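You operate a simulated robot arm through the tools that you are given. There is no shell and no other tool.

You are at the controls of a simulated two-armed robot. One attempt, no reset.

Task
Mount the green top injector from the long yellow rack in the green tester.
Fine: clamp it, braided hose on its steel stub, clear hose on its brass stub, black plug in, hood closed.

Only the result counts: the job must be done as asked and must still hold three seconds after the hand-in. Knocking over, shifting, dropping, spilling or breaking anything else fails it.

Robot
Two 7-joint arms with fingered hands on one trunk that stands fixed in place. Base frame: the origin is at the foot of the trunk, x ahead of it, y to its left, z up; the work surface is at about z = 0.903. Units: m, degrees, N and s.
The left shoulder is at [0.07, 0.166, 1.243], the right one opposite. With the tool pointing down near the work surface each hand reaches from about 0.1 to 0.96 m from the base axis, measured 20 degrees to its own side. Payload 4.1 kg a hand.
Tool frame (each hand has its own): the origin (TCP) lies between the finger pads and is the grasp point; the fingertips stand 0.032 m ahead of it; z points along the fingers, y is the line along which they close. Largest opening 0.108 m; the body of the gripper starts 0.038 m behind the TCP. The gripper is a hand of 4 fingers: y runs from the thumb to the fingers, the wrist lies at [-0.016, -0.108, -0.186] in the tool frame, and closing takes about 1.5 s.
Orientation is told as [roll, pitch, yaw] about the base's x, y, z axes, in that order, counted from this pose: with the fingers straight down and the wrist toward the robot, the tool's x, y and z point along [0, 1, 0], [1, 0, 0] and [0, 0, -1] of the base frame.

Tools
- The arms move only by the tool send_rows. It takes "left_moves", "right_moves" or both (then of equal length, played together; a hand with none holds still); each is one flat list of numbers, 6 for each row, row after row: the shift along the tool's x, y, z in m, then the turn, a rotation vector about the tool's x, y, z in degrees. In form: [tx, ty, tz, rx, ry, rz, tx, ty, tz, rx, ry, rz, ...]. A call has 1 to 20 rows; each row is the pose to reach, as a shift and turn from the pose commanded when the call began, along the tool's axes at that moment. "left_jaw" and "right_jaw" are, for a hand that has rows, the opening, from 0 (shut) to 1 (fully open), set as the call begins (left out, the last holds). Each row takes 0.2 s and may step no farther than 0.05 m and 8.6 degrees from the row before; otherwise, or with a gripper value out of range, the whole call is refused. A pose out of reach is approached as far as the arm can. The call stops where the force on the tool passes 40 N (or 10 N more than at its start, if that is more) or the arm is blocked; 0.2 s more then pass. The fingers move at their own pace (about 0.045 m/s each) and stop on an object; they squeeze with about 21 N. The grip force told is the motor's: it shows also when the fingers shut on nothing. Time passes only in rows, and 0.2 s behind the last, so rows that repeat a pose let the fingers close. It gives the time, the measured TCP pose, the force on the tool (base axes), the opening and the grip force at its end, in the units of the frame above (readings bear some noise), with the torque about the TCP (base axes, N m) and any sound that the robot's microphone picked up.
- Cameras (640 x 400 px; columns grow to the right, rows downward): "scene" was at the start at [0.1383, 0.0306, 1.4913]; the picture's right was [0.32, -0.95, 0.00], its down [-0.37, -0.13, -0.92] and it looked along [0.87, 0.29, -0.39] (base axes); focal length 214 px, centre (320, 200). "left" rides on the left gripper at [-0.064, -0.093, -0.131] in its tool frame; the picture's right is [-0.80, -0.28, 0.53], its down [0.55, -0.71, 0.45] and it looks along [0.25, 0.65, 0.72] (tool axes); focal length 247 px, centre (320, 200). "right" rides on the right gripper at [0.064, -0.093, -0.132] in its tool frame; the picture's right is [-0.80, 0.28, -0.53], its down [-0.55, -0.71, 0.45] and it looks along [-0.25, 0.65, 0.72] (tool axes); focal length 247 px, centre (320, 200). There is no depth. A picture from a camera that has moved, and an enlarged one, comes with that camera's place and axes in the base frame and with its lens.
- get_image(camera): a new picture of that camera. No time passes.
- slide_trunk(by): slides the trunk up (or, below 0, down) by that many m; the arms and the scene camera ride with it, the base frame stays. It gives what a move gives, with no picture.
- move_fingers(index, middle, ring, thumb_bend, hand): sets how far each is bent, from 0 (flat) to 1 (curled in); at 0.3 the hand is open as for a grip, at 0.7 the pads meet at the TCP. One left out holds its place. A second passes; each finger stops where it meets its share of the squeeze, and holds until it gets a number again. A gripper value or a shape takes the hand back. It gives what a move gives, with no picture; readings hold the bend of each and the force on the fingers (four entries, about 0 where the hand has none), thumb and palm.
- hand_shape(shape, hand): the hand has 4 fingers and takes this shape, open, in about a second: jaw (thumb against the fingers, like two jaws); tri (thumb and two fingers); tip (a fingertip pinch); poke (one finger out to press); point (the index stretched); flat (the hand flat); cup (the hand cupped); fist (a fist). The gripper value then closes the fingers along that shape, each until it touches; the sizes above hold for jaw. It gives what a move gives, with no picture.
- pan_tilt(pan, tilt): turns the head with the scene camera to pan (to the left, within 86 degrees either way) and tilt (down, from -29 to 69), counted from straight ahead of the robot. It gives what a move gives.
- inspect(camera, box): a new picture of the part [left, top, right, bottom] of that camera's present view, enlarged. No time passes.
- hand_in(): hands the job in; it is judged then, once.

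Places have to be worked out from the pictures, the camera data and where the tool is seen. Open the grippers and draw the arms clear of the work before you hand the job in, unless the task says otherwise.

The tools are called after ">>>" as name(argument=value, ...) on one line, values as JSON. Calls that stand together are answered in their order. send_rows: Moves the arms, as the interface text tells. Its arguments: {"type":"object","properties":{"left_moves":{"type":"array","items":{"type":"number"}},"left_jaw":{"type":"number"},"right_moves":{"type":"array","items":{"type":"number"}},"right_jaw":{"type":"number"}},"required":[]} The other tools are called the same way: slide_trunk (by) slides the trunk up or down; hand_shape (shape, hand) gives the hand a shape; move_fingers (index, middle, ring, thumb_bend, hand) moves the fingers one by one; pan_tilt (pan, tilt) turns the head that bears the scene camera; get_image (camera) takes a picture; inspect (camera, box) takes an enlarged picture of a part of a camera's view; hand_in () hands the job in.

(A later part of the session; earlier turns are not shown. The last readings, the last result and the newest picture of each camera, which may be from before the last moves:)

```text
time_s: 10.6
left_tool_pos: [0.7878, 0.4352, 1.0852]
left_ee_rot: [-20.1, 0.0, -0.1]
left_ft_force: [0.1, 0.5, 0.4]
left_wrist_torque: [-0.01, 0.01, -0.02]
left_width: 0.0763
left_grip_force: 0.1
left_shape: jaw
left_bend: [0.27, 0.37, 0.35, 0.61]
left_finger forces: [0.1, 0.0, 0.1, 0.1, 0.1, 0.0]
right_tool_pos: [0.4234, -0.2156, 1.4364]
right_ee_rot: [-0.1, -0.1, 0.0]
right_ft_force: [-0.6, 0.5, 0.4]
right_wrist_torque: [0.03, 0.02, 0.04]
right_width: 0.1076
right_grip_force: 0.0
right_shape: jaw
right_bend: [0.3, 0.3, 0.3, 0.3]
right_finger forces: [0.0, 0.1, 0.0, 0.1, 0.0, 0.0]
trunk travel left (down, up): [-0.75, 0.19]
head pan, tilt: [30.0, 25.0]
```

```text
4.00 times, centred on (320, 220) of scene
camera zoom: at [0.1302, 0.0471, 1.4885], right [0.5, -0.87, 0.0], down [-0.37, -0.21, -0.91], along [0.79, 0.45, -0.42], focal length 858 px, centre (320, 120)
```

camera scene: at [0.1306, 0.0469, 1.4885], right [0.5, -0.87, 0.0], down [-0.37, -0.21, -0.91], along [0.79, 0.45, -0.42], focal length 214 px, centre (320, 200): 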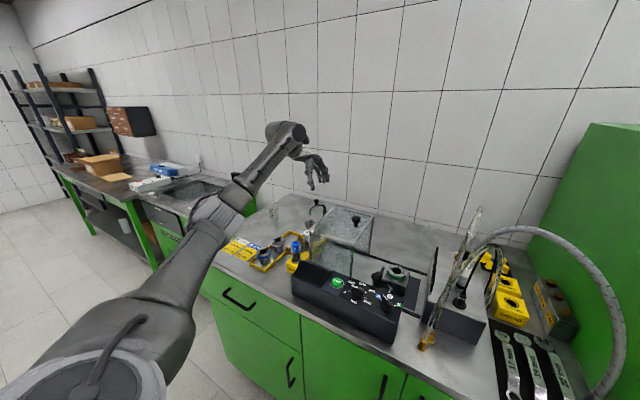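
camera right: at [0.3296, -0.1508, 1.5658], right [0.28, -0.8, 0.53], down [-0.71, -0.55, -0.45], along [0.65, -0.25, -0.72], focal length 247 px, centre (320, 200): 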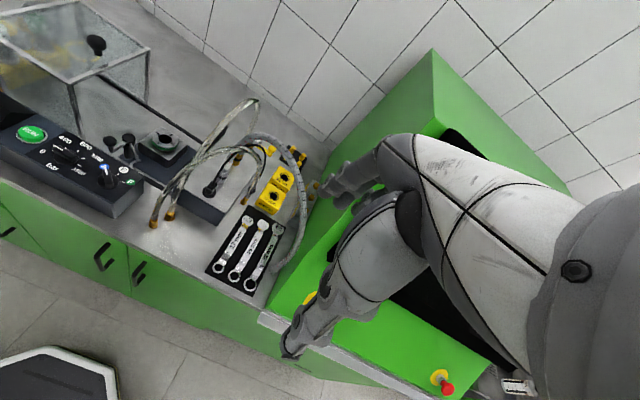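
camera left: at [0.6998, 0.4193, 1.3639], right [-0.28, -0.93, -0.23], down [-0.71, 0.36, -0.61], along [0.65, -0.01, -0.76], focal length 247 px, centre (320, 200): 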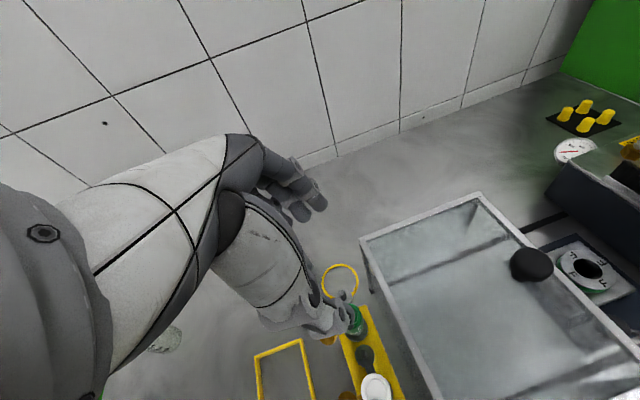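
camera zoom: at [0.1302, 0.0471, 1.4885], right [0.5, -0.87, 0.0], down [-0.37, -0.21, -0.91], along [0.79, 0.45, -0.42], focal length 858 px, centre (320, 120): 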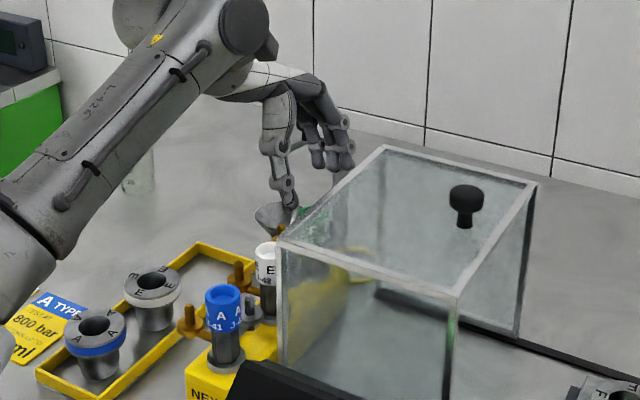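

The cap is measured at (0.789, 0.434) – aligned with the TCP. I narrow the opening to keep clear of the white injector and go down to z≈1.025.

>>> send_rows(left_moves=[0, 0.001, 0, 0, 0, 0, 0, 0.001, 0, 0, 0, 0, 0, 0.001, 0, 0, 0, 0, 0.005, 0.001, 0.0141, 0, 0, 0, 0.0103, 0.001, 0.0282, 0, 0, 0], left_jaw=0.55)

>>> inspect(camera="left", box=[260, 130, 400, 340])

```text
time_s: 11.8
left_tool_pos: [0.788, 0.4365, 1.0553]
left_ee_rot: [-20.1, 0.0, -0.1]
left_ft_force: [-0.4, -1.1, -1.0]
left_wrist_torque: [0.01, 0.0, -0.02]
left_width: 0.0597
left_grip_force: 0.0
left_shape: jaw
left_bend: [0.74, 0.43, 0.4, 0.69]
left_finger forces: [0.1, 0.0, 0.1, 0.0, 0.1, 0.0]
right_tool_pos: [0.4227, -0.2153, 1.4352]
right_ee_rot: [0.0, -0.1, 0.0]
right_ft_force: [-0.9, -0.3, 0.0]
right_wrist_torque: [-0.05, 0.03, 0.02]
right_width: 0.1077
right_grip_force: 0.1
right_shape: jaw
right_bend: [0.3, 0.3, 0.3, 0.3]
right_finger forces: [0.0, 0.0, 0.0, 0.1, 0.0, 0.0]
trunk travel left (down, up): [-0.75, 0.19]
head pan, tilt: [30.0, 25.0]
```

```text
1.90 times, centred on (330, 235) of left
camera zoom: at [0.6955, 0.421, 1.2009], right [-0.28, -0.93, -0.23], down [-0.71, 0.36, -0.61], along [0.65, -0.01, -0.76], focal length 470 px, centre (301, 133)
```

zoom: 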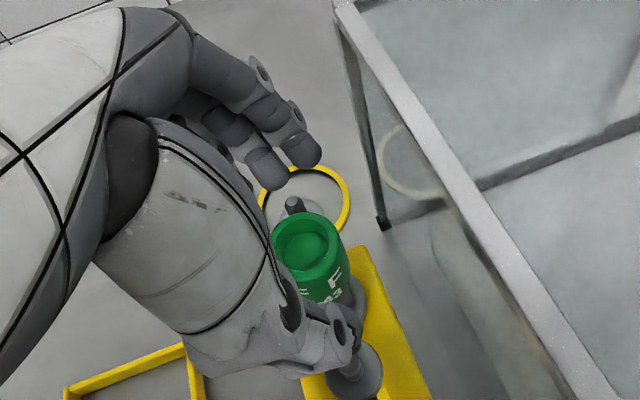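

Fingers and thumb straddle the cap correctly. Lowering the remaining 30 mm.

>>> send_rows(left_moves=[0.0034, 0.001, 0.0094, 0, 0, 0, 0.0068, 0.001, 0.0188, 0, 0, 0, 0.0092, 0.001, 0.0291, 0, 0, 0, 0.0092, 0.001, 0.0291, 0, 0, 0])

>>> inspect(camera="left", box=[260, 130, 400, 340])

>>> inspect(camera="scene", box=[290, 190, 350, 250])

```text
time_s: 12.8
left_tool_pos: [0.7891, 0.4327, 1.0268]
left_ee_rot: [-20.0, -0.2, -0.2]
left_ft_force: [2.2, 0.8, 5.6]
left_wrist_torque: [-0.01, 0.11, -0.02]
left_width: 0.0576
left_grip_force: 0.1
left_shape: jaw
left_bend: [0.74, 0.43, 0.4, 0.71]
left_finger forces: [0.0, 1.1, 0.1, 0.0, 4.5, 0.1]
right_tool_pos: [0.4222, -0.2158, 1.4353]
right_ee_rot: [0.0, -0.1, 0.1]
right_ft_force: [0.8, -0.7, 0.0]
right_wrist_torque: [0.03, 0.0, 0.01]
right_width: 0.1079
right_grip_force: 0.0
right_shape: jaw
right_bend: [0.3, 0.3, 0.3, 0.3]
right_finger forces: [0.0, 0.1, 0.0, 0.0, 0.0, 0.1]
trunk travel left (down, up): [-0.75, 0.19]
head pan, tilt: [30.0, 25.0]
```

```text
1.90 times, centred on (330, 235) of left
camera zoom: at [0.6965, 0.4179, 1.1731], right [-0.28, -0.93, -0.23], down [-0.7, 0.36, -0.61], along [0.65, -0.01, -0.76], focal length 470 px, centre (301, 133)
```

zoom: 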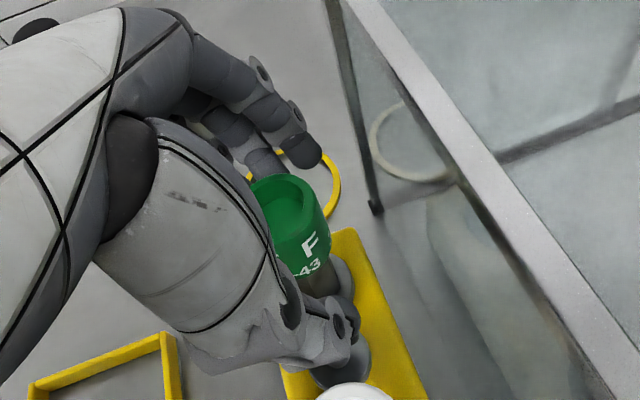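

```text
6.67 times, centred on (320, 220) of scene
camera zoom: at [0.1297, 0.0467, 1.4887], right [0.5, -0.87, 0.0], down [-0.37, -0.21, -0.91], along [0.79, 0.45, -0.42], focal length 1430 px, centre (320, 67)
```

zoom: 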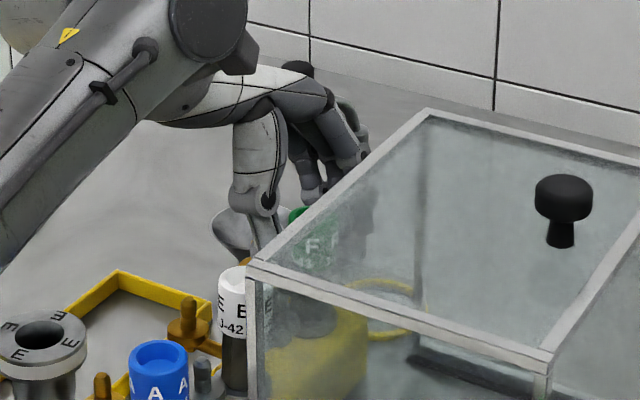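

A light contact on the thumb (about 5 N upward): it likely touches the white injector's steel stub. I back up 7 mm, then close on the cap from there.

>>> send_rows(left_moves=[-0.003, 0, -0.0085, 0, 0, 0, -0.003, 0, -0.0085, 0, 0, 0])

>>> inspect(camera="left", box=[290, 200, 400, 300])

```text
time_s: 13.4
left_tool_pos: [0.7898, 0.4324, 1.0351]
left_ee_rot: [-20.0, 0.0, -0.1]
left_ft_force: [0.9, 0.4, -0.5]
left_wrist_torque: [-0.03, 0.0, 0.0]
left_width: 0.0593
left_grip_force: 0.0
left_shape: jaw
left_bend: [0.74, 0.43, 0.4, 0.69]
left_finger forces: [0.1, 0.0, 0.0, 0.0, 0.1, 0.0]
right_tool_pos: [0.4228, -0.2161, 1.4351]
right_ee_rot: [-0.1, 0.0, 0.0]
right_ft_force: [0.5, 0.3, 0.2]
right_wrist_torque: [0.0, 0.01, -0.01]
right_width: 0.1075
right_grip_force: 0.1
right_shape: jaw
right_bend: [0.3, 0.3, 0.3, 0.3]
right_finger forces: [0.0, 0.0, 0.1, 0.0, 0.1, 0.1]
trunk travel left (down, up): [-0.75, 0.19]
head pan, tilt: [30.0, 25.0]
```

```text
4.00 times, centred on (345, 250) of left
camera zoom: at [0.6972, 0.4177, 1.1804], right [-0.28, -0.93, -0.23], down [-0.71, 0.36, -0.61], along [0.65, -0.01, -0.76], focal length 988 px, centre (220, 0)
```

zoom: 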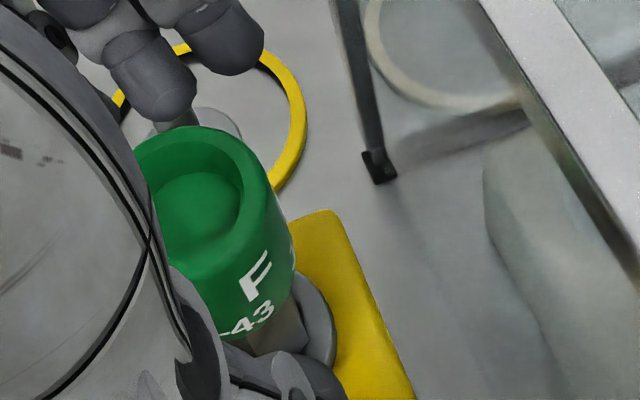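

Centred over the cap. I lower 4 mm and close the fingers on the cap.

>>> send_rows(left_moves=[0.003, -0.001, 0.0035, 0, 0, 0, 0.003, -0.001, 0.0035, 0, 0, 0, 0.003, -0.001, 0.0035, 0, 0, 0, 0.003, -0.001, 0.0035, 0, 0, 0, 0.003, -0.001, 0.0035, 0, 0, 0, 0.003, -0.001, 0.0035, 0, 0, 0, 0.003, -0.001, 0.0035, 0, 0, 0], left_jaw=0.0)

>>> inspect(camera="left", box=[270, 160, 410, 320])

```text
time_s: 15.0
left_tool_pos: [0.7895, 0.4335, 1.0319]
left_ee_rot: [-20.0, 0.0, 0.0]
left_ft_force: [0.2, 0.8, 0.2]
left_wrist_torque: [0.12, -0.04, 0.01]
left_width: 0.0203
left_grip_force: 20.6
left_shape: jaw
left_bend: [0.72, 0.54, 0.63, 0.75]
left_finger forces: [8.6, 6.9, 6.2, 0.1, 17.5, 0.0]
right_tool_pos: [0.4228, -0.2163, 1.4359]
right_ee_rot: [0.1, 0.0, 0.1]
right_ft_force: [0.1, -0.2, -0.5]
right_wrist_torque: [0.0, 0.01, -0.01]
right_width: 0.1079
right_grip_force: 0.1
right_shape: jaw
right_bend: [0.3, 0.3, 0.3, 0.3]
right_finger forces: [0.1, 0.1, 0.0, 0.0, 0.0, 0.0]
trunk travel left (down, up): [-0.75, 0.19]
head pan, tilt: [30.0, 25.0]
```

```text
2.50 times, centred on (340, 240) of left
camera zoom: at [0.6962, 0.4196, 1.1764], right [-0.28, -0.93, -0.23], down [-0.71, 0.36, -0.61], along [0.65, -0.01, -0.76], focal length 617 px, centre (270, 100)
```

zoom: 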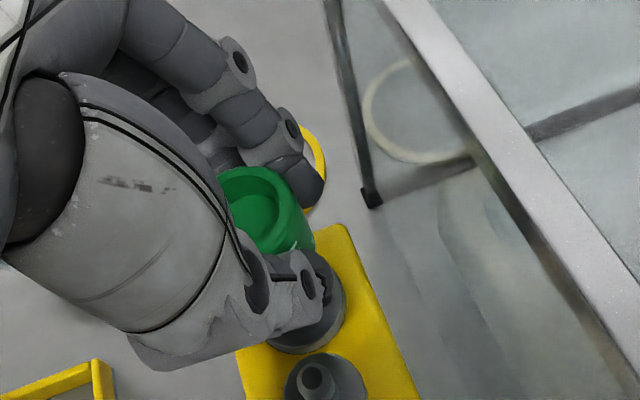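

Grip is firm (≈21 N). I lift gently and watch whether the injector comes along straight.

>>> send_rows(left_moves=[-0.0034, 0, -0.0094, 0, 0, 0, -0.0068, 0, -0.0188, 0, 0, 0, -0.0103, 0, -0.0282, 0, 0, 0, -0.0103, 0, -0.0282, 0, 0, 0])

>>> inspect(camera="left", box=[270, 160, 410, 320])

>>> inspect(camera="scene", box=[290, 190, 350, 250])

```text
time_s: 16.0
left_tool_pos: [0.7881, 0.435, 1.0609]
left_ee_rot: [-20.0, 0.1, -0.1]
left_ft_force: [0.3, -0.4, -3.4]
left_wrist_torque: [0.03, 0.02, -0.01]
left_width: 0.0203
left_grip_force: 21.2
left_shape: jaw
left_bend: [0.72, 0.54, 0.63, 0.75]
left_finger forces: [8.5, 6.8, 4.9, 0.0, 17.3, 0.0]
right_tool_pos: [0.4233, -0.2155, 1.436]
right_ee_rot: [0.1, 0.1, -0.1]
right_ft_force: [0.0, 0.8, 0.6]
right_wrist_torque: [-0.02, 0.0, -0.01]
right_width: 0.1079
right_grip_force: 0.0
right_shape: jaw
right_bend: [0.3, 0.3, 0.3, 0.3]
right_finger forces: [0.1, 0.0, 0.0, 0.0, 0.0, 0.0]
trunk travel left (down, up): [-0.75, 0.19]
head pan, tilt: [30.0, 25.0]
```

```text
2.50 times, centred on (340, 240) of left
camera zoom: at [0.6962, 0.42, 1.206], right [-0.28, -0.93, -0.23], down [-0.71, 0.36, -0.61], along [0.65, -0.01, -0.76], focal length 617 px, centre (270, 100)
```

zoom: 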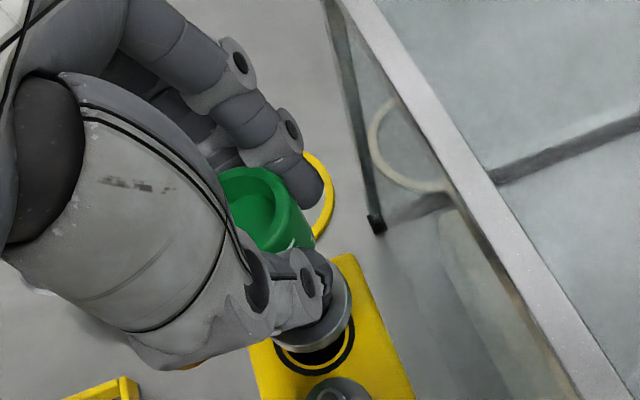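

```text
6.67 times, centred on (320, 220) of scene
camera zoom: at [0.131, 0.0476, 1.4884], right [0.5, -0.87, 0.0], down [-0.37, -0.21, -0.91], along [0.78, 0.45, -0.42], focal length 1430 px, centre (320, 67)
```

zoom: 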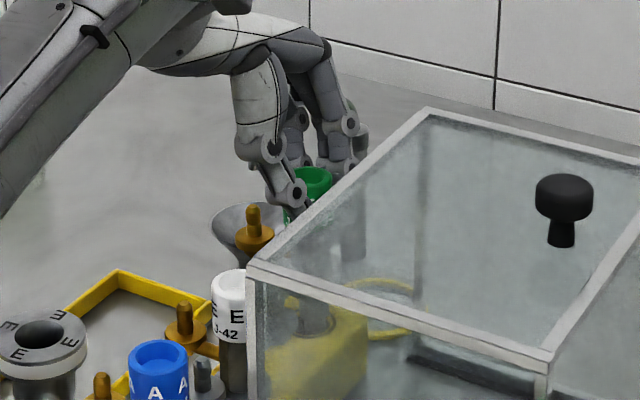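

The injector is free of the rack. I lift it well above the hood (TCP z≈1.29).

>>> send_rows(left_moves=[-0.0157, 0, -0.043, 0, 0, 0, -0.0313, 0, -0.086, 0, 0, 0, -0.047, 0, -0.129, 0, 0, 0, -0.0627, 0, -0.172, 0, 0, 0, -0.0783, 0, -0.215, 0, 0, 0, -0.0783, 0, -0.215, 0, 0, 0])

>>> inspect(camera="scene", box=[270, 130, 370, 230])

>>> inspect(camera="left", box=[270, 160, 410, 320])

```text
time_s: 17.4
left_tool_pos: [0.7894, 0.4368, 1.2881]
left_ee_rot: [-20.0, 0.0, -0.1]
left_ft_force: [1.1, -0.2, -4.0]
left_wrist_torque: [0.01, 0.01, -0.01]
left_width: 0.0203
left_grip_force: 21.4
left_shape: jaw
left_bend: [0.72, 0.54, 0.63, 0.75]
left_finger forces: [8.1, 6.6, 4.7, 0.1, 17.2, 0.0]
right_tool_pos: [0.4243, -0.2138, 1.4351]
right_ee_rot: [-0.1, 0.1, -0.1]
right_ft_force: [0.5, -0.4, -1.2]
right_wrist_torque: [-0.05, 0.01, 0.0]
right_width: 0.1074
right_grip_force: 0.0
right_shape: jaw
right_bend: [0.3, 0.3, 0.3, 0.3]
right_finger forces: [0.0, 0.1, 0.0, 0.1, 0.0, 0.1]
trunk travel left (down, up): [-0.75, 0.19]
head pan, tilt: [30.0, 25.0]
```

```text
4.00 times, centred on (320, 180) of scene
camera zoom: at [0.1315, 0.0481, 1.4883], right [0.5, -0.87, 0.0], down [-0.37, -0.21, -0.91], along [0.78, 0.45, -0.42], focal length 858 px, centre (320, 280)
```

zoom: 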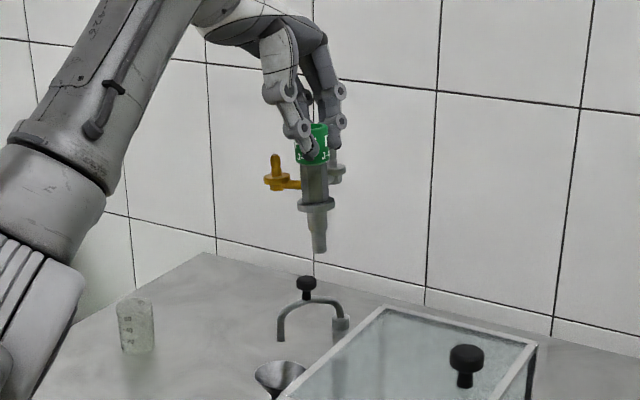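

```text
2.50 times, centred on (340, 240) of left
camera zoom: at [0.6972, 0.4206, 1.4346], right [-0.28, -0.93, -0.23], down [-0.71, 0.36, -0.61], along [0.65, -0.01, -0.76], focal length 617 px, centre (270, 100)
```

zoom: 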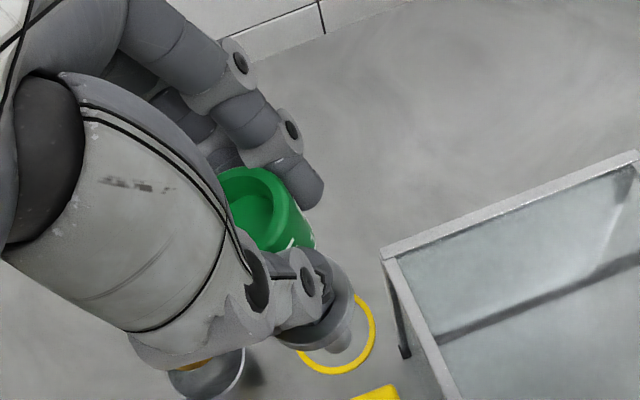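

The injector hangs nearly upright in the hand; flange is about 80 mm below the cap top, tail about 128 mm. I carry it over the hood to above the nest.

>>> send_rows(left_moves=[-0.0068, 0, -0.0188, 0, 0, 0, -0.0463, -0.005, -0.0044, 0, 0, 0, -0.0857, -0.01, 0.0099, 0, 0, 0, -0.1252, -0.015, 0.0243, 0, 0, 0, -0.1647, -0.02, 0.0387, 0, 0, 0, -0.2042, -0.025, 0.053, 0, 0, 0, -0.2436, -0.03, 0.0674, 0, 0, 0, -0.2831, -0.035, 0.0817, 0, 0, 0, -0.3226, -0.04, 0.0961, 0, 0, 0, -0.3226, -0.04, 0.0961, 0, 0, 0])

>>> pan_tilt(pan=5, tilt=30)

>>> get_image(camera="scene")

>>> get_image(camera="right")

>>> get_image(camera="left")

```text
time_s: 19.6
left_tool_pos: [0.7502, 0.1006, 1.3076]
left_ee_rot: [-20.0, 0.0, 0.0]
left_ft_force: [-0.1, -0.1, -3.4]
left_wrist_torque: [-0.02, -0.01, 0.03]
left_width: 0.0202
left_grip_force: 21.4
left_shape: jaw
left_bend: [0.72, 0.54, 0.63, 0.75]
left_finger forces: [7.8, 7.0, 5.2, 0.0, 17.0, 0.1]
right_tool_pos: [0.4232, -0.2143, 1.4347]
right_ee_rot: [0.1, 0.1, 0.0]
right_ft_force: [0.6, 0.0, 0.1]
right_wrist_torque: [0.0, 0.01, 0.01]
right_width: 0.1077
right_grip_force: 0.1
right_shape: jaw
right_bend: [0.3, 0.3, 0.3, 0.3]
right_finger forces: [0.0, 0.0, 0.0, 0.0, 0.0, 0.1]
trunk travel left (down, up): [-0.75, 0.19]
head pan, tilt: [30.0, 25.0]
```

```text
time_s: 20.5
left_tool_pos: [0.7506, 0.0999, 1.3086]
left_ee_rot: [-20.0, 0.0, -0.1]
left_ft_force: [0.4, 0.6, -3.1]
left_wrist_torque: [0.01, -0.01, 0.01]
left_width: 0.0203
left_grip_force: 21.4
left_shape: jaw
left_bend: [0.72, 0.54, 0.63, 0.75]
left_finger forces: [7.8, 6.9, 5.2, 0.0, 17.0, 0.0]
right_tool_pos: [0.4239, -0.2154, 1.4347]
right_ee_rot: [0.0, 0.1, 0.0]
right_ft_force: [0.1, 0.4, 0.4]
right_wrist_torque: [-0.01, -0.03, -0.02]
right_width: 0.1083
right_grip_force: 0.0
right_shape: jaw
right_bend: [0.3, 0.3, 0.3, 0.3]
right_finger forces: [0.0, 0.2, 0.0, 0.0, 0.0, 0.0]
trunk travel left (down, up): [-0.75, 0.19]
head pan, tilt: [5.0, 30.0]
```

```text
taken
camera scene: at [0.1412, 0.0087, 1.4805], right [0.09, -1.0, 0.0], down [-0.5, -0.04, -0.87], along [0.86, 0.08, -0.5], focal length 214 px, centre (320, 200)
```

scene: 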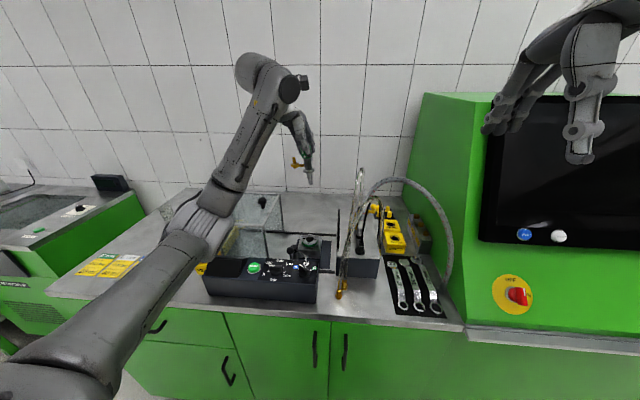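

```text
taken
camera right: at [0.3304, -0.151, 1.5655], right [0.28, -0.8, 0.53], down [-0.71, -0.55, -0.45], along [0.65, -0.25, -0.72], focal length 247 px, centre (320, 200)
```

right: 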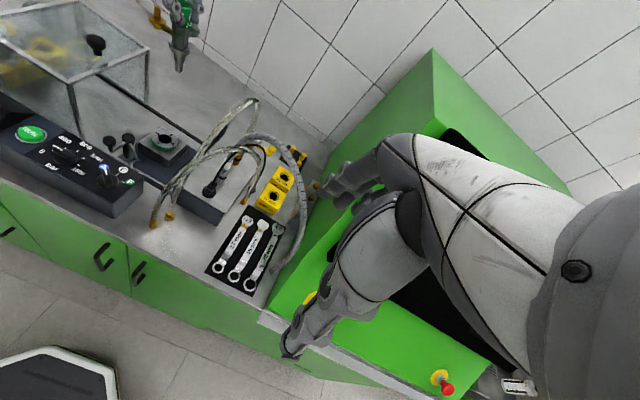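

```text
taken
camera left: at [0.6579, 0.0852, 1.4542], right [-0.28, -0.93, -0.23], down [-0.71, 0.36, -0.61], along [0.65, -0.01, -0.76], focal length 247 px, centre (320, 200)
```

left: 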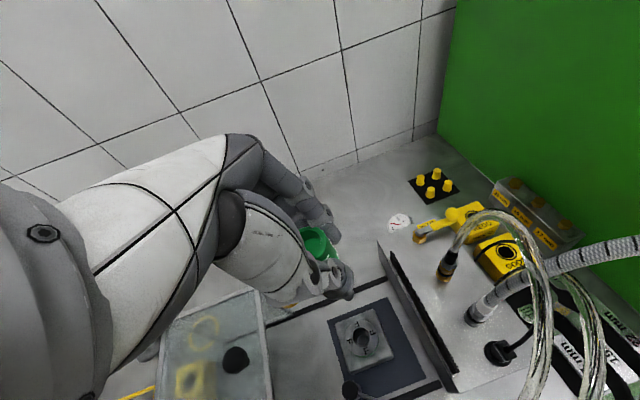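

Now fine measurements of the nest hole from this close left view, and of the injector axis in the scene view.

>>> inspect(camera="left", box=[310, 290, 430, 400])

>>> inspect(camera="scene", box=[270, 100, 350, 190])

>>> inspect(camera="scene", box=[280, 220, 350, 270])

>>> inspect(camera="left", box=[430, 180, 550, 370])

```text
3.64 times, centred on (370, 345) of left
camera zoom: at [0.6579, 0.0852, 1.4542], right [-0.28, -0.93, -0.23], down [-0.71, 0.36, -0.61], along [0.65, -0.01, -0.76], focal length 898 px, centre (138, -327)
```

zoom: 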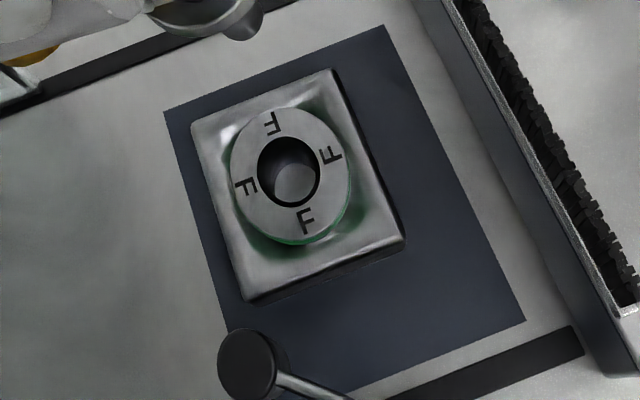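

```text
4.44 times, centred on (310, 145) of scene
camera zoom: at [0.1412, 0.0087, 1.4805], right [0.09, -1.0, 0.0], down [-0.5, -0.04, -0.87], along [0.86, 0.08, -0.5], focal length 953 px, centre (364, 444)
```

zoom: 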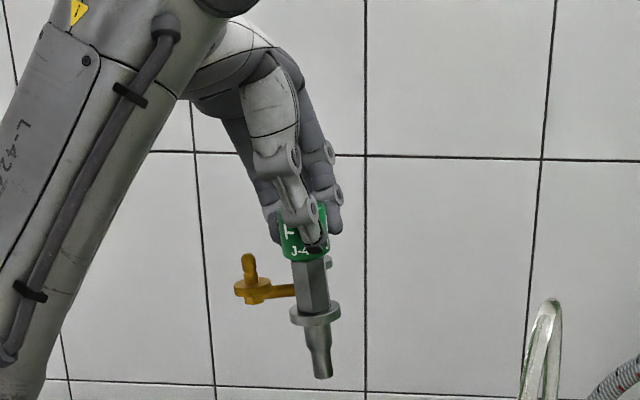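

```text
8.00 times, centred on (315, 245) of scene
camera zoom: at [0.1412, 0.0087, 1.4805], right [0.09, -1.0, 0.0], down [-0.5, -0.04, -0.87], along [0.86, 0.08, -0.5], focal length 1716 px, centre (360, -160)
```

zoom: 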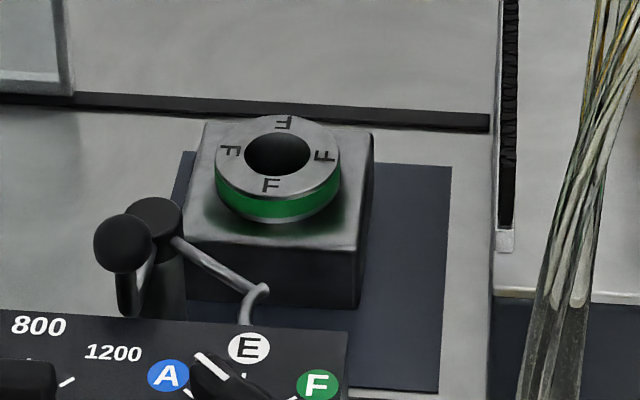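

```text
2.11 times, centred on (490, 275) of left
camera zoom: at [0.6579, 0.0852, 1.4542], right [-0.28, -0.93, -0.23], down [-0.71, 0.36, -0.61], along [0.65, -0.01, -0.76], focal length 520 px, centre (-38, 42)
```

zoom: 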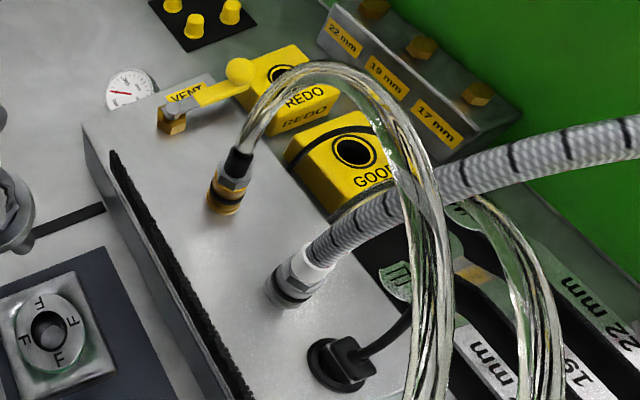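

The clear view confirms the clear hose ends in the brass coupling. The injector leans about 5° in the hand (tail toward −y); I check the other tilt direction with the right camera.

>>> inspect(camera="right", box=[130, 0, 230, 80])

>>> inspect(camera="scene", box=[288, 140, 328, 190])

```text
5.00 times, centred on (180, 40) of right
camera zoom: at [0.3304, -0.151, 1.5655], right [0.28, -0.8, 0.53], down [-0.71, -0.55, -0.45], along [0.65, -0.25, -0.72], focal length 1235 px, centre (1020, 1000)
```

zoom: 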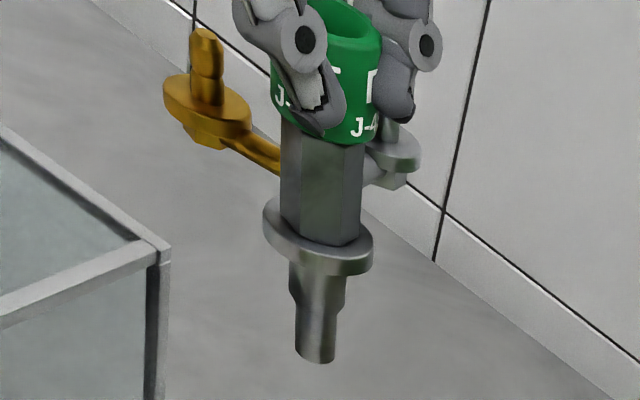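

```text
8.00 times, centred on (308, 165) of scene
camera zoom: at [0.1412, 0.0087, 1.4805], right [0.09, -1.0, 0.0], down [-0.5, -0.04, -0.87], along [0.86, 0.08, -0.5], focal length 1716 px, centre (416, 480)
```

zoom: 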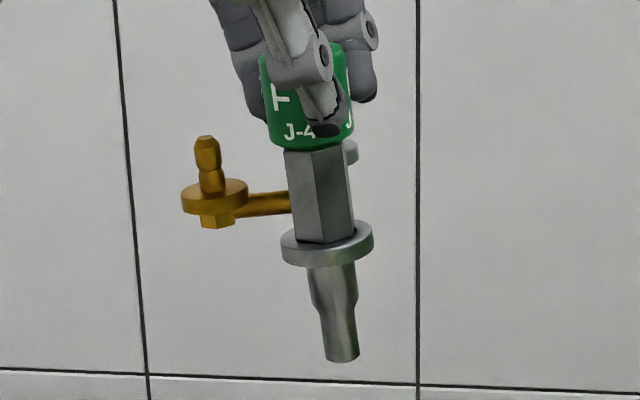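

Only the roll lean matters (~6°). I rotate the hand by +6° about base x to set the injector upright, and re-measure the tail tip.

>>> send_rows(left_moves=[0, 0, 0, 0, 3, 0, 0, 0, 0, 0, 6, 0, 0, 0, 0, 0, 6, 0])

>>> inspect(camera="right", box=[130, 0, 230, 80])

>>> inspect(camera="scene", box=[288, 140, 328, 190])

```text
time_s: 21.3
left_tool_pos: [0.7488, 0.101, 1.3085]
left_ee_rot: [-14.0, 0.2, -0.1]
left_ft_force: [-0.4, 0.4, -3.0]
left_wrist_torque: [-0.01, 0.04, -0.02]
left_width: 0.0202
left_grip_force: 20.7
left_shape: jaw
left_bend: [0.72, 0.54, 0.63, 0.75]
left_finger forces: [7.8, 7.0, 5.0, 0.0, 17.0, 0.1]
right_tool_pos: [0.4239, -0.215, 1.4351]
right_ee_rot: [0.0, 0.1, 0.0]
right_ft_force: [-0.1, -0.8, 0.5]
right_wrist_torque: [0.02, 0.02, -0.01]
right_width: 0.1078
right_grip_force: 0.1
right_shape: jaw
right_bend: [0.3, 0.3, 0.3, 0.3]
right_finger forces: [0.1, 0.0, 0.1, 0.0, 0.0, 0.1]
trunk travel left (down, up): [-0.75, 0.19]
head pan, tilt: [5.0, 30.0]
```

```text
5.00 times, centred on (180, 40) of right
camera zoom: at [0.3306, -0.1503, 1.5656], right [0.28, -0.8, 0.53], down [-0.71, -0.55, -0.45], along [0.65, -0.25, -0.72], focal length 1235 px, centre (1020, 1000)
```

zoom: 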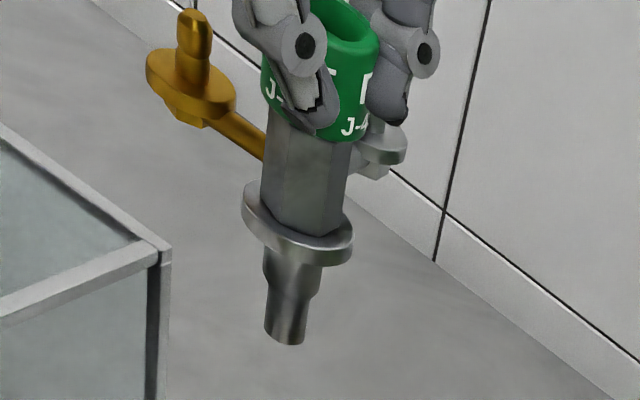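

```text
8.00 times, centred on (308, 165) of scene
camera zoom: at [0.1413, 0.0093, 1.4804], right [0.09, -1.0, 0.0], down [-0.5, -0.04, -0.87], along [0.86, 0.07, -0.5], focal length 1716 px, centre (416, 480)
```

zoom: 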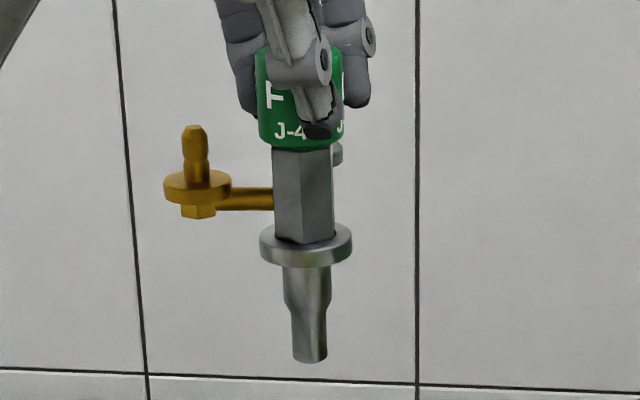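

Upright now. Tail tip ≈ (0.756, 0.106), nest hole ≈ (0.750, 0.1005). I shift accordingly and descend so the tail stops about 20 mm above the ring.

>>> send_rows(left_moves=[0.006, -0.006, 0.04, 0, 0, 0, 0.0155, -0.006, 0.078, 0, 0, 0, 0.025, -0.006, 0.117, 0, 0, 0, 0.0343, -0.006, 0.156, 0, 0, 0, 0.0436, -0.006, 0.1952, 0, 0, 0, 0.0436, -0.006, 0.1952, 0, 0, 0])

>>> inspect(camera="scene", box=[280, 190, 350, 260])

>>> inspect(camera="right", box=[100, 70, 220, 180])

```text
time_s: 22.7
left_tool_pos: [0.7424, 0.0942, 1.108]
left_ee_rot: [-14.1, 0.1, 0.0]
left_ft_force: [0.2, 0.4, -3.8]
left_wrist_torque: [-0.01, 0.02, 0.01]
left_width: 0.0203
left_grip_force: 21.0
left_shape: jaw
left_bend: [0.72, 0.54, 0.63, 0.75]
left_finger forces: [7.6, 6.9, 5.0, 0.0, 16.9, 0.0]
right_tool_pos: [0.4231, -0.2161, 1.4346]
right_ee_rot: [0.0, 0.0, 0.0]
right_ft_force: [-0.4, -0.9, 0.1]
right_wrist_torque: [-0.01, 0.01, 0.0]
right_width: 0.108
right_grip_force: 0.1
right_shape: jaw
right_bend: [0.3, 0.3, 0.3, 0.3]
right_finger forces: [0.0, 0.1, 0.0, 0.0, 0.0, 0.0]
trunk travel left (down, up): [-0.75, 0.19]
head pan, tilt: [5.0, 30.0]
```

```text
5.71 times, centred on (315, 225) of scene
camera zoom: at [0.1408, 0.0087, 1.4805], right [0.09, -1.0, 0.0], down [-0.5, -0.04, -0.87], along [0.86, 0.08, -0.5], focal length 1226 px, centre (349, 57)
```

zoom: 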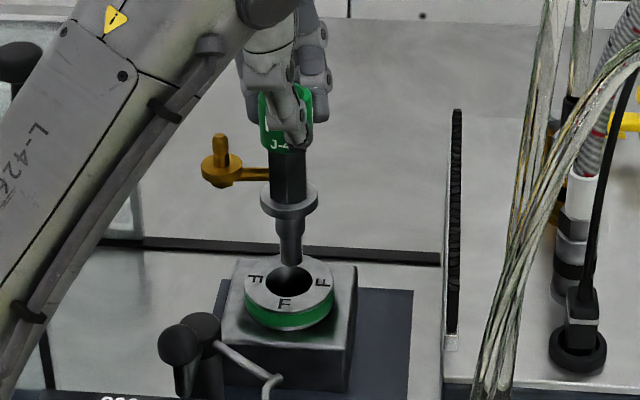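

```text
3.64 times, centred on (160, 125) of right
camera zoom: at [0.33, -0.1509, 1.5657], right [0.28, -0.8, 0.53], down [-0.71, -0.55, -0.45], along [0.65, -0.25, -0.72], focal length 898 px, centre (902, 473)
```

zoom: 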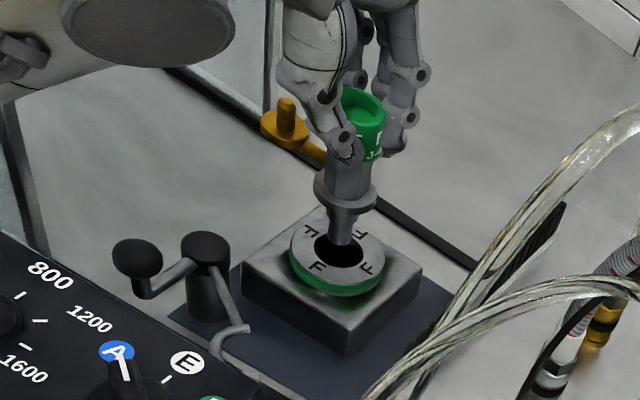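

Very close; zoom in tightly on tail tip versus hole.

>>> inspect(camera="scene", box=[300, 214, 328, 250])

>>> inspect(camera="right", box=[130, 110, 190, 160])

```text
11.11 times, centred on (314, 232) of scene
camera zoom: at [0.1408, 0.0087, 1.4805], right [0.09, -1.0, 0.0], down [-0.5, -0.04, -0.87], along [0.86, 0.08, -0.5], focal length 2383 px, centre (387, -156)
```

zoom: 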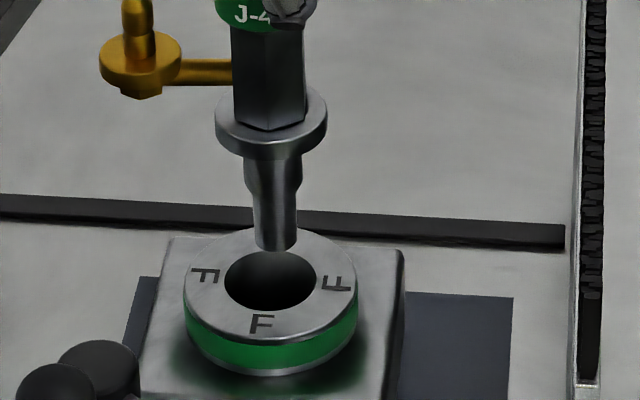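

```text
8.00 times, centred on (160, 135) of right
camera zoom: at [0.33, -0.1509, 1.5657], right [0.28, -0.8, 0.53], down [-0.71, -0.55, -0.45], along [0.65, -0.25, -0.72], focal length 1976 px, centre (1600, 720)
```

zoom: 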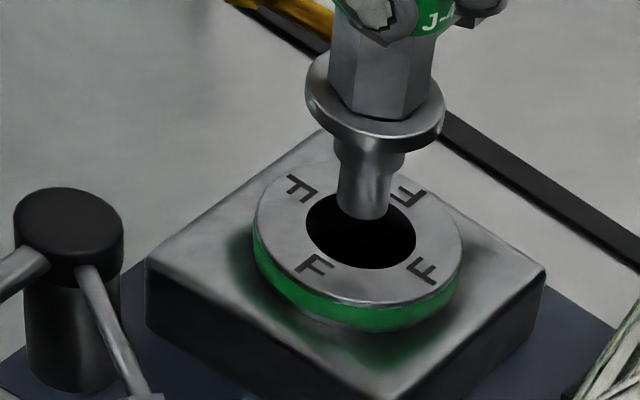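

Hole relative to tail: +5 mm x, +2.5 mm y. I correct this and lower 50 mm in small steps.

>>> send_rows(left_moves=[0.0024, 0.005, -0.0006, 0, 0, 0, 0.0024, 0.005, -0.0006, 0, 0, 0, 0.0048, 0.005, 0.0091, 0, 0, 0, 0.0073, 0.005, 0.0188, 0, 0, 0, 0.0097, 0.005, 0.0285, 0, 0, 0, 0.0121, 0.005, 0.0382, 0, 0, 0, 0.0145, 0.005, 0.0479, 0, 0, 0, 0.0145, 0.005, 0.0479, 0, 0, 0])

>>> inspect(camera="scene", box=[290, 200, 338, 250])

>>> inspect(camera="right", box=[120, 90, 200, 160])

```text
time_s: 24.5
left_tool_pos: [0.7475, 0.0976, 1.0585]
left_ee_rot: [-14.0, -0.1, -0.1]
left_ft_force: [-0.3, -0.2, -3.2]
left_wrist_torque: [0.02, 0.0, -0.01]
left_width: 0.0201
left_grip_force: 20.9
left_shape: jaw
left_bend: [0.72, 0.54, 0.63, 0.75]
left_finger forces: [7.7, 6.8, 5.0, 0.1, 17.0, 0.1]
right_tool_pos: [0.4234, -0.215, 1.4352]
right_ee_rot: [0.0, 0.1, 0.0]
right_ft_force: [-0.7, -0.2, -0.2]
right_wrist_torque: [-0.02, 0.01, 0.0]
right_width: 0.1072
right_grip_force: 0.1
right_shape: jaw
right_bend: [0.3, 0.3, 0.3, 0.3]
right_finger forces: [0.1, 0.0, 0.0, 0.0, 0.1, 0.0]
trunk travel left (down, up): [-0.75, 0.19]
head pan, tilt: [5.0, 30.0]
```

```text
8.00 times, centred on (314, 225) of scene
camera zoom: at [0.1411, 0.0089, 1.4805], right [0.09, -1.0, 0.0], down [-0.5, -0.04, -0.87], along [0.86, 0.08, -0.5], focal length 1716 px, centre (368, 0)
```

zoom: 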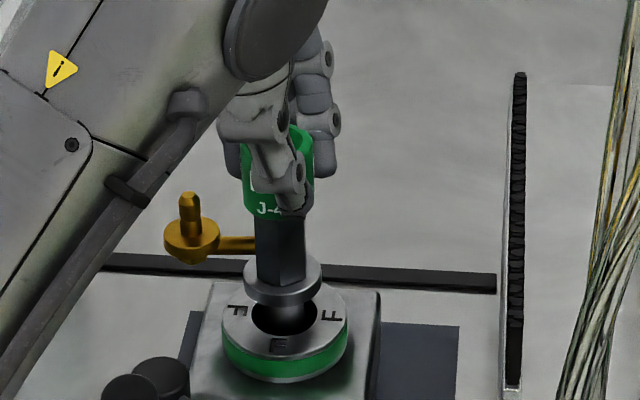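

```text
5.71 times, centred on (160, 125) of right
camera zoom: at [0.3303, -0.1507, 1.5656], right [0.28, -0.8, 0.53], down [-0.71, -0.55, -0.45], along [0.65, -0.25, -0.72], focal length 1411 px, centre (1234, 629)
```

zoom: 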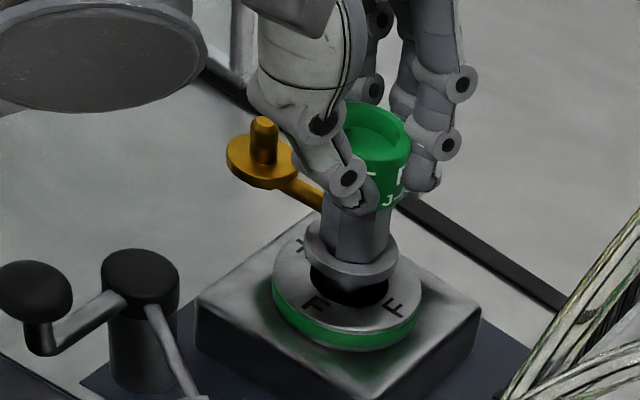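

No contact so far, and the tail is inside the hole. Continuing down in 4 mm steps until the flange seats.

>>> send_rows(left_moves=[0.001, 0, 0.0039, 0, 0, 0, 0.0019, 0, 0.0078, 0, 0, 0, 0.0029, 0, 0.0116, 0, 0, 0, 0.0034, 0, 0.0136, 0, 0, 0, 0.0034, 0, 0.0136, 0, 0, 0])

>>> inspect(camera="scene", box=[290, 200, 338, 250])

>>> inspect(camera="right", box=[120, 90, 200, 160])

```text
time_s: 25.7
left_tool_pos: [0.7481, 0.0968, 1.0464]
left_ee_rot: [-14.1, 0.1, -0.1]
left_ft_force: [-1.0, 0.0, -2.6]
left_wrist_torque: [0.02, 0.02, -0.01]
left_width: 0.0203
left_grip_force: 21.1
left_shape: jaw
left_bend: [0.72, 0.54, 0.63, 0.75]
left_finger forces: [7.6, 6.9, 5.0, 0.1, 16.8, 0.1]
right_tool_pos: [0.4234, -0.2148, 1.4344]
right_ee_rot: [0.0, 0.1, 0.0]
right_ft_force: [-0.1, -0.3, 0.5]
right_wrist_torque: [0.0, 0.02, -0.01]
right_width: 0.1077
right_grip_force: 0.1
right_shape: jaw
right_bend: [0.3, 0.3, 0.3, 0.3]
right_finger forces: [0.0, 0.1, 0.2, 0.0, 0.0, 0.0]
trunk travel left (down, up): [-0.75, 0.19]
head pan, tilt: [5.0, 30.0]
```

```text
8.00 times, centred on (314, 225) of scene
camera zoom: at [0.1411, 0.0089, 1.4805], right [0.09, -1.0, 0.0], down [-0.5, -0.04, -0.87], along [0.86, 0.08, -0.5], focal length 1716 px, centre (368, 0)
```

zoom: 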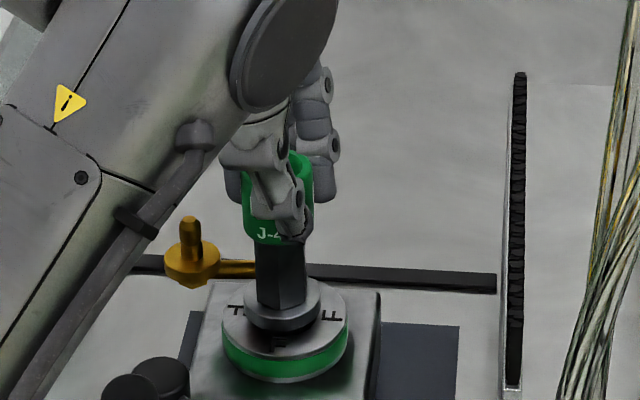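

```text
5.71 times, centred on (160, 125) of right
camera zoom: at [0.3304, -0.1507, 1.5656], right [0.28, -0.8, 0.53], down [-0.71, -0.55, -0.45], along [0.65, -0.25, -0.72], focal length 1411 px, centre (1234, 629)
```

zoom: 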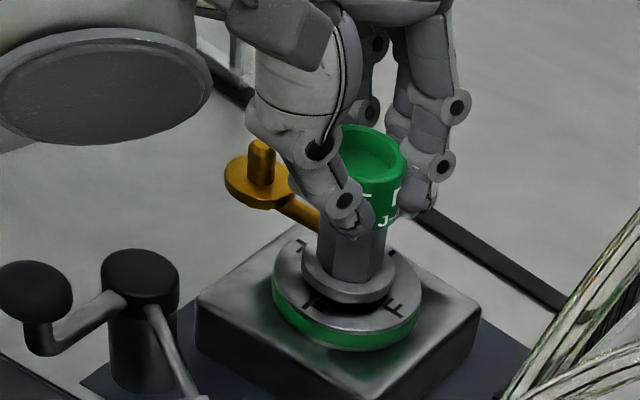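

Still a few millimetres above the ring and 2 mm to the +y side; I trim y by −1.5 mm and keep lowering.

>>> send_rows(left_moves=[-0.001, 0, 0.0025, 0, 0, 0, -0.0005, 0, 0.0044, 0, 0, 0, 0, 0, 0.0064, 0, 0, 0, 0.0003, 0, 0.0074, 0, 0, 0, 0.0003, 0, 0.0074, 0, 0, 0])

>>> inspect(camera="scene", box=[290, 200, 338, 250])

>>> inspect(camera="right", box=[120, 90, 200, 160])

```text
time_s: 26.9
left_tool_pos: [0.7474, 0.0946, 1.0395]
left_ee_rot: [-14.0, -0.1, -0.1]
left_ft_force: [-1.2, -0.6, 7.2]
left_wrist_torque: [0.01, -0.06, 0.0]
left_width: 0.02
left_grip_force: 21.3
left_shape: jaw
left_bend: [0.72, 0.54, 0.63, 0.75]
left_finger forces: [8.8, 7.5, 6.2, 0.1, 19.0, 0.0]
right_tool_pos: [0.4227, -0.216, 1.4346]
right_ee_rot: [-0.1, 0.1, 0.0]
right_ft_force: [-0.2, 1.0, -0.4]
right_wrist_torque: [0.02, 0.0, 0.02]
right_width: 0.1077
right_grip_force: 0.0
right_shape: jaw
right_bend: [0.3, 0.3, 0.3, 0.3]
right_finger forces: [0.1, 0.0, 0.0, 0.1, 0.0, 0.0]
trunk travel left (down, up): [-0.75, 0.19]
head pan, tilt: [5.0, 30.0]
```

```text
8.00 times, centred on (314, 225) of scene
camera zoom: at [0.1392, 0.0084, 1.4808], right [0.09, -1.0, 0.0], down [-0.5, -0.04, -0.87], along [0.86, 0.08, -0.5], focal length 1716 px, centre (368, 0)
```

zoom: 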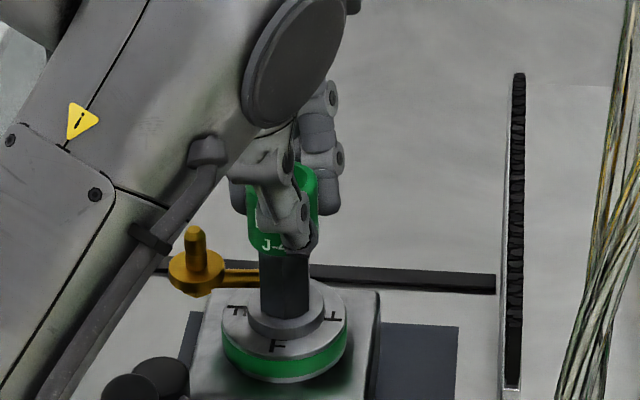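

```text
5.71 times, centred on (160, 125) of right
camera zoom: at [0.3283, -0.1512, 1.5661], right [0.28, -0.8, 0.53], down [-0.71, -0.55, -0.45], along [0.65, -0.25, -0.72], focal length 1411 px, centre (1234, 629)
```

zoom: 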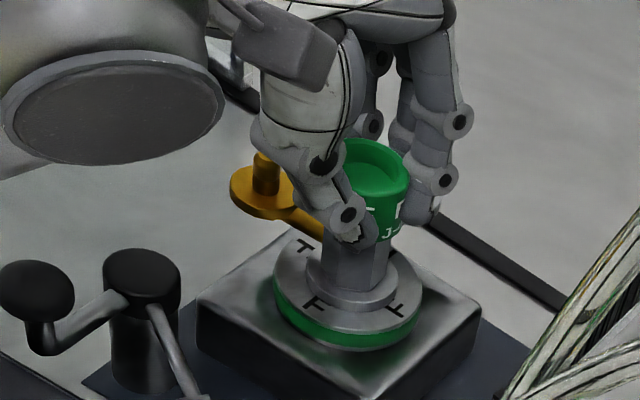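

A 7 N upward reaction: the flange appears to have reached the ring. I zoom in to check it is centred and flush.

>>> inspect(camera="scene", box=[298, 225, 328, 250])

>>> inspect(camera="right", box=[135, 115, 185, 155])

```text
16.00 times, centred on (313, 238) of scene
camera zoom: at [0.1392, 0.0084, 1.4808], right [0.09, -1.0, 0.0], down [-0.5, -0.04, -0.87], along [0.86, 0.08, -0.5], focal length 3432 px, centre (432, -400)
```

zoom: 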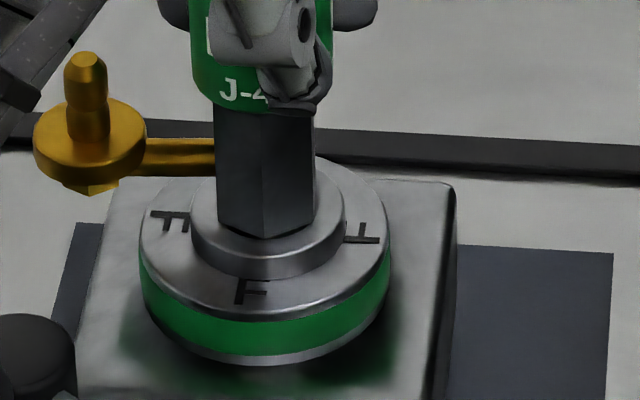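

```text
10.00 times, centred on (160, 135) of right
camera zoom: at [0.3283, -0.1512, 1.5661], right [0.28, -0.8, 0.53], down [-0.71, -0.55, -0.45], along [0.65, -0.25, -0.72], focal length 2470 px, centre (1920, 850)
```

zoom: 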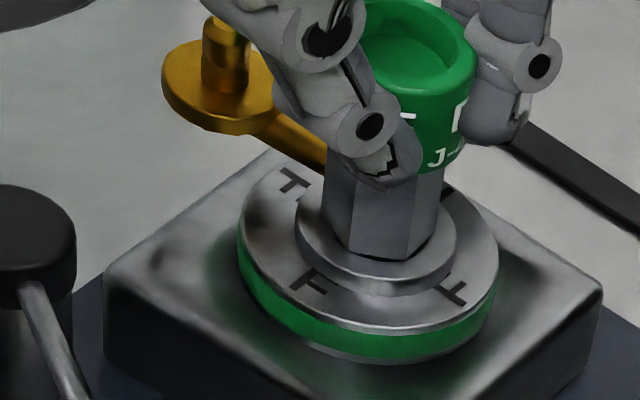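

The flange looks close to seated. I press 3 mm further to see whether it gives or is hard on the ring.

>>> send_rows(left_moves=[0.0004, -0.001, 0.0015, 0, 0, 0, 0.0007, -0.001, 0.0029, 0, 0, 0, 0.0007, -0.001, 0.0029, 0, 0, 0])

>>> inspect(camera="scene", box=[298, 225, 328, 250])

```text
time_s: 27.7
left_tool_pos: [0.7452, 0.094, 1.0376]
left_ee_rot: [-14.0, -0.4, -0.1]
left_ft_force: [3.8, -3.4, 20.7]
left_wrist_torque: [-0.04, -0.25, -0.02]
left_width: 0.0219
left_grip_force: 21.2
left_shape: jaw
left_bend: [0.72, 0.53, 0.72, 0.76]
left_finger forces: [11.4, 9.5, 5.7, 0.1, 18.7, 0.0]
right_tool_pos: [0.42, -0.2159, 1.4361]
right_ee_rot: [0.1, -0.1, -0.1]
right_ft_force: [0.4, 0.3, -0.2]
right_wrist_torque: [0.03, 0.01, 0.0]
right_width: 0.1077
right_grip_force: 0.1
right_shape: jaw
right_bend: [0.3, 0.3, 0.3, 0.3]
right_finger forces: [0.0, 0.0, 0.0, 0.1, 0.0, 0.0]
trunk travel left (down, up): [-0.75, 0.19]
head pan, tilt: [5.0, 30.0]
```

```text
16.00 times, centred on (313, 238) of scene
camera zoom: at [0.1379, 0.0076, 1.481], right [0.09, -1.0, 0.0], down [-0.5, -0.04, -0.87], along [0.86, 0.08, -0.5], focal length 3432 px, centre (432, -400)
```

zoom: 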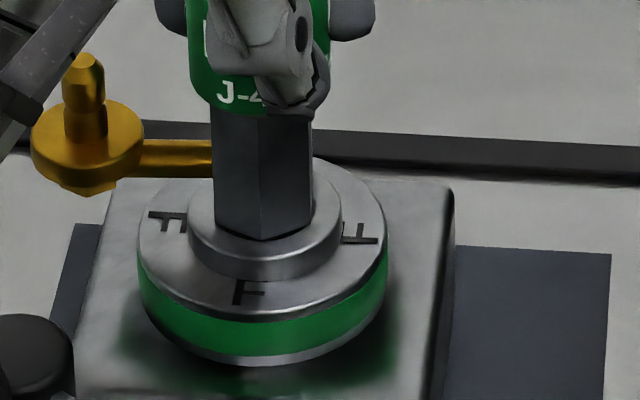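

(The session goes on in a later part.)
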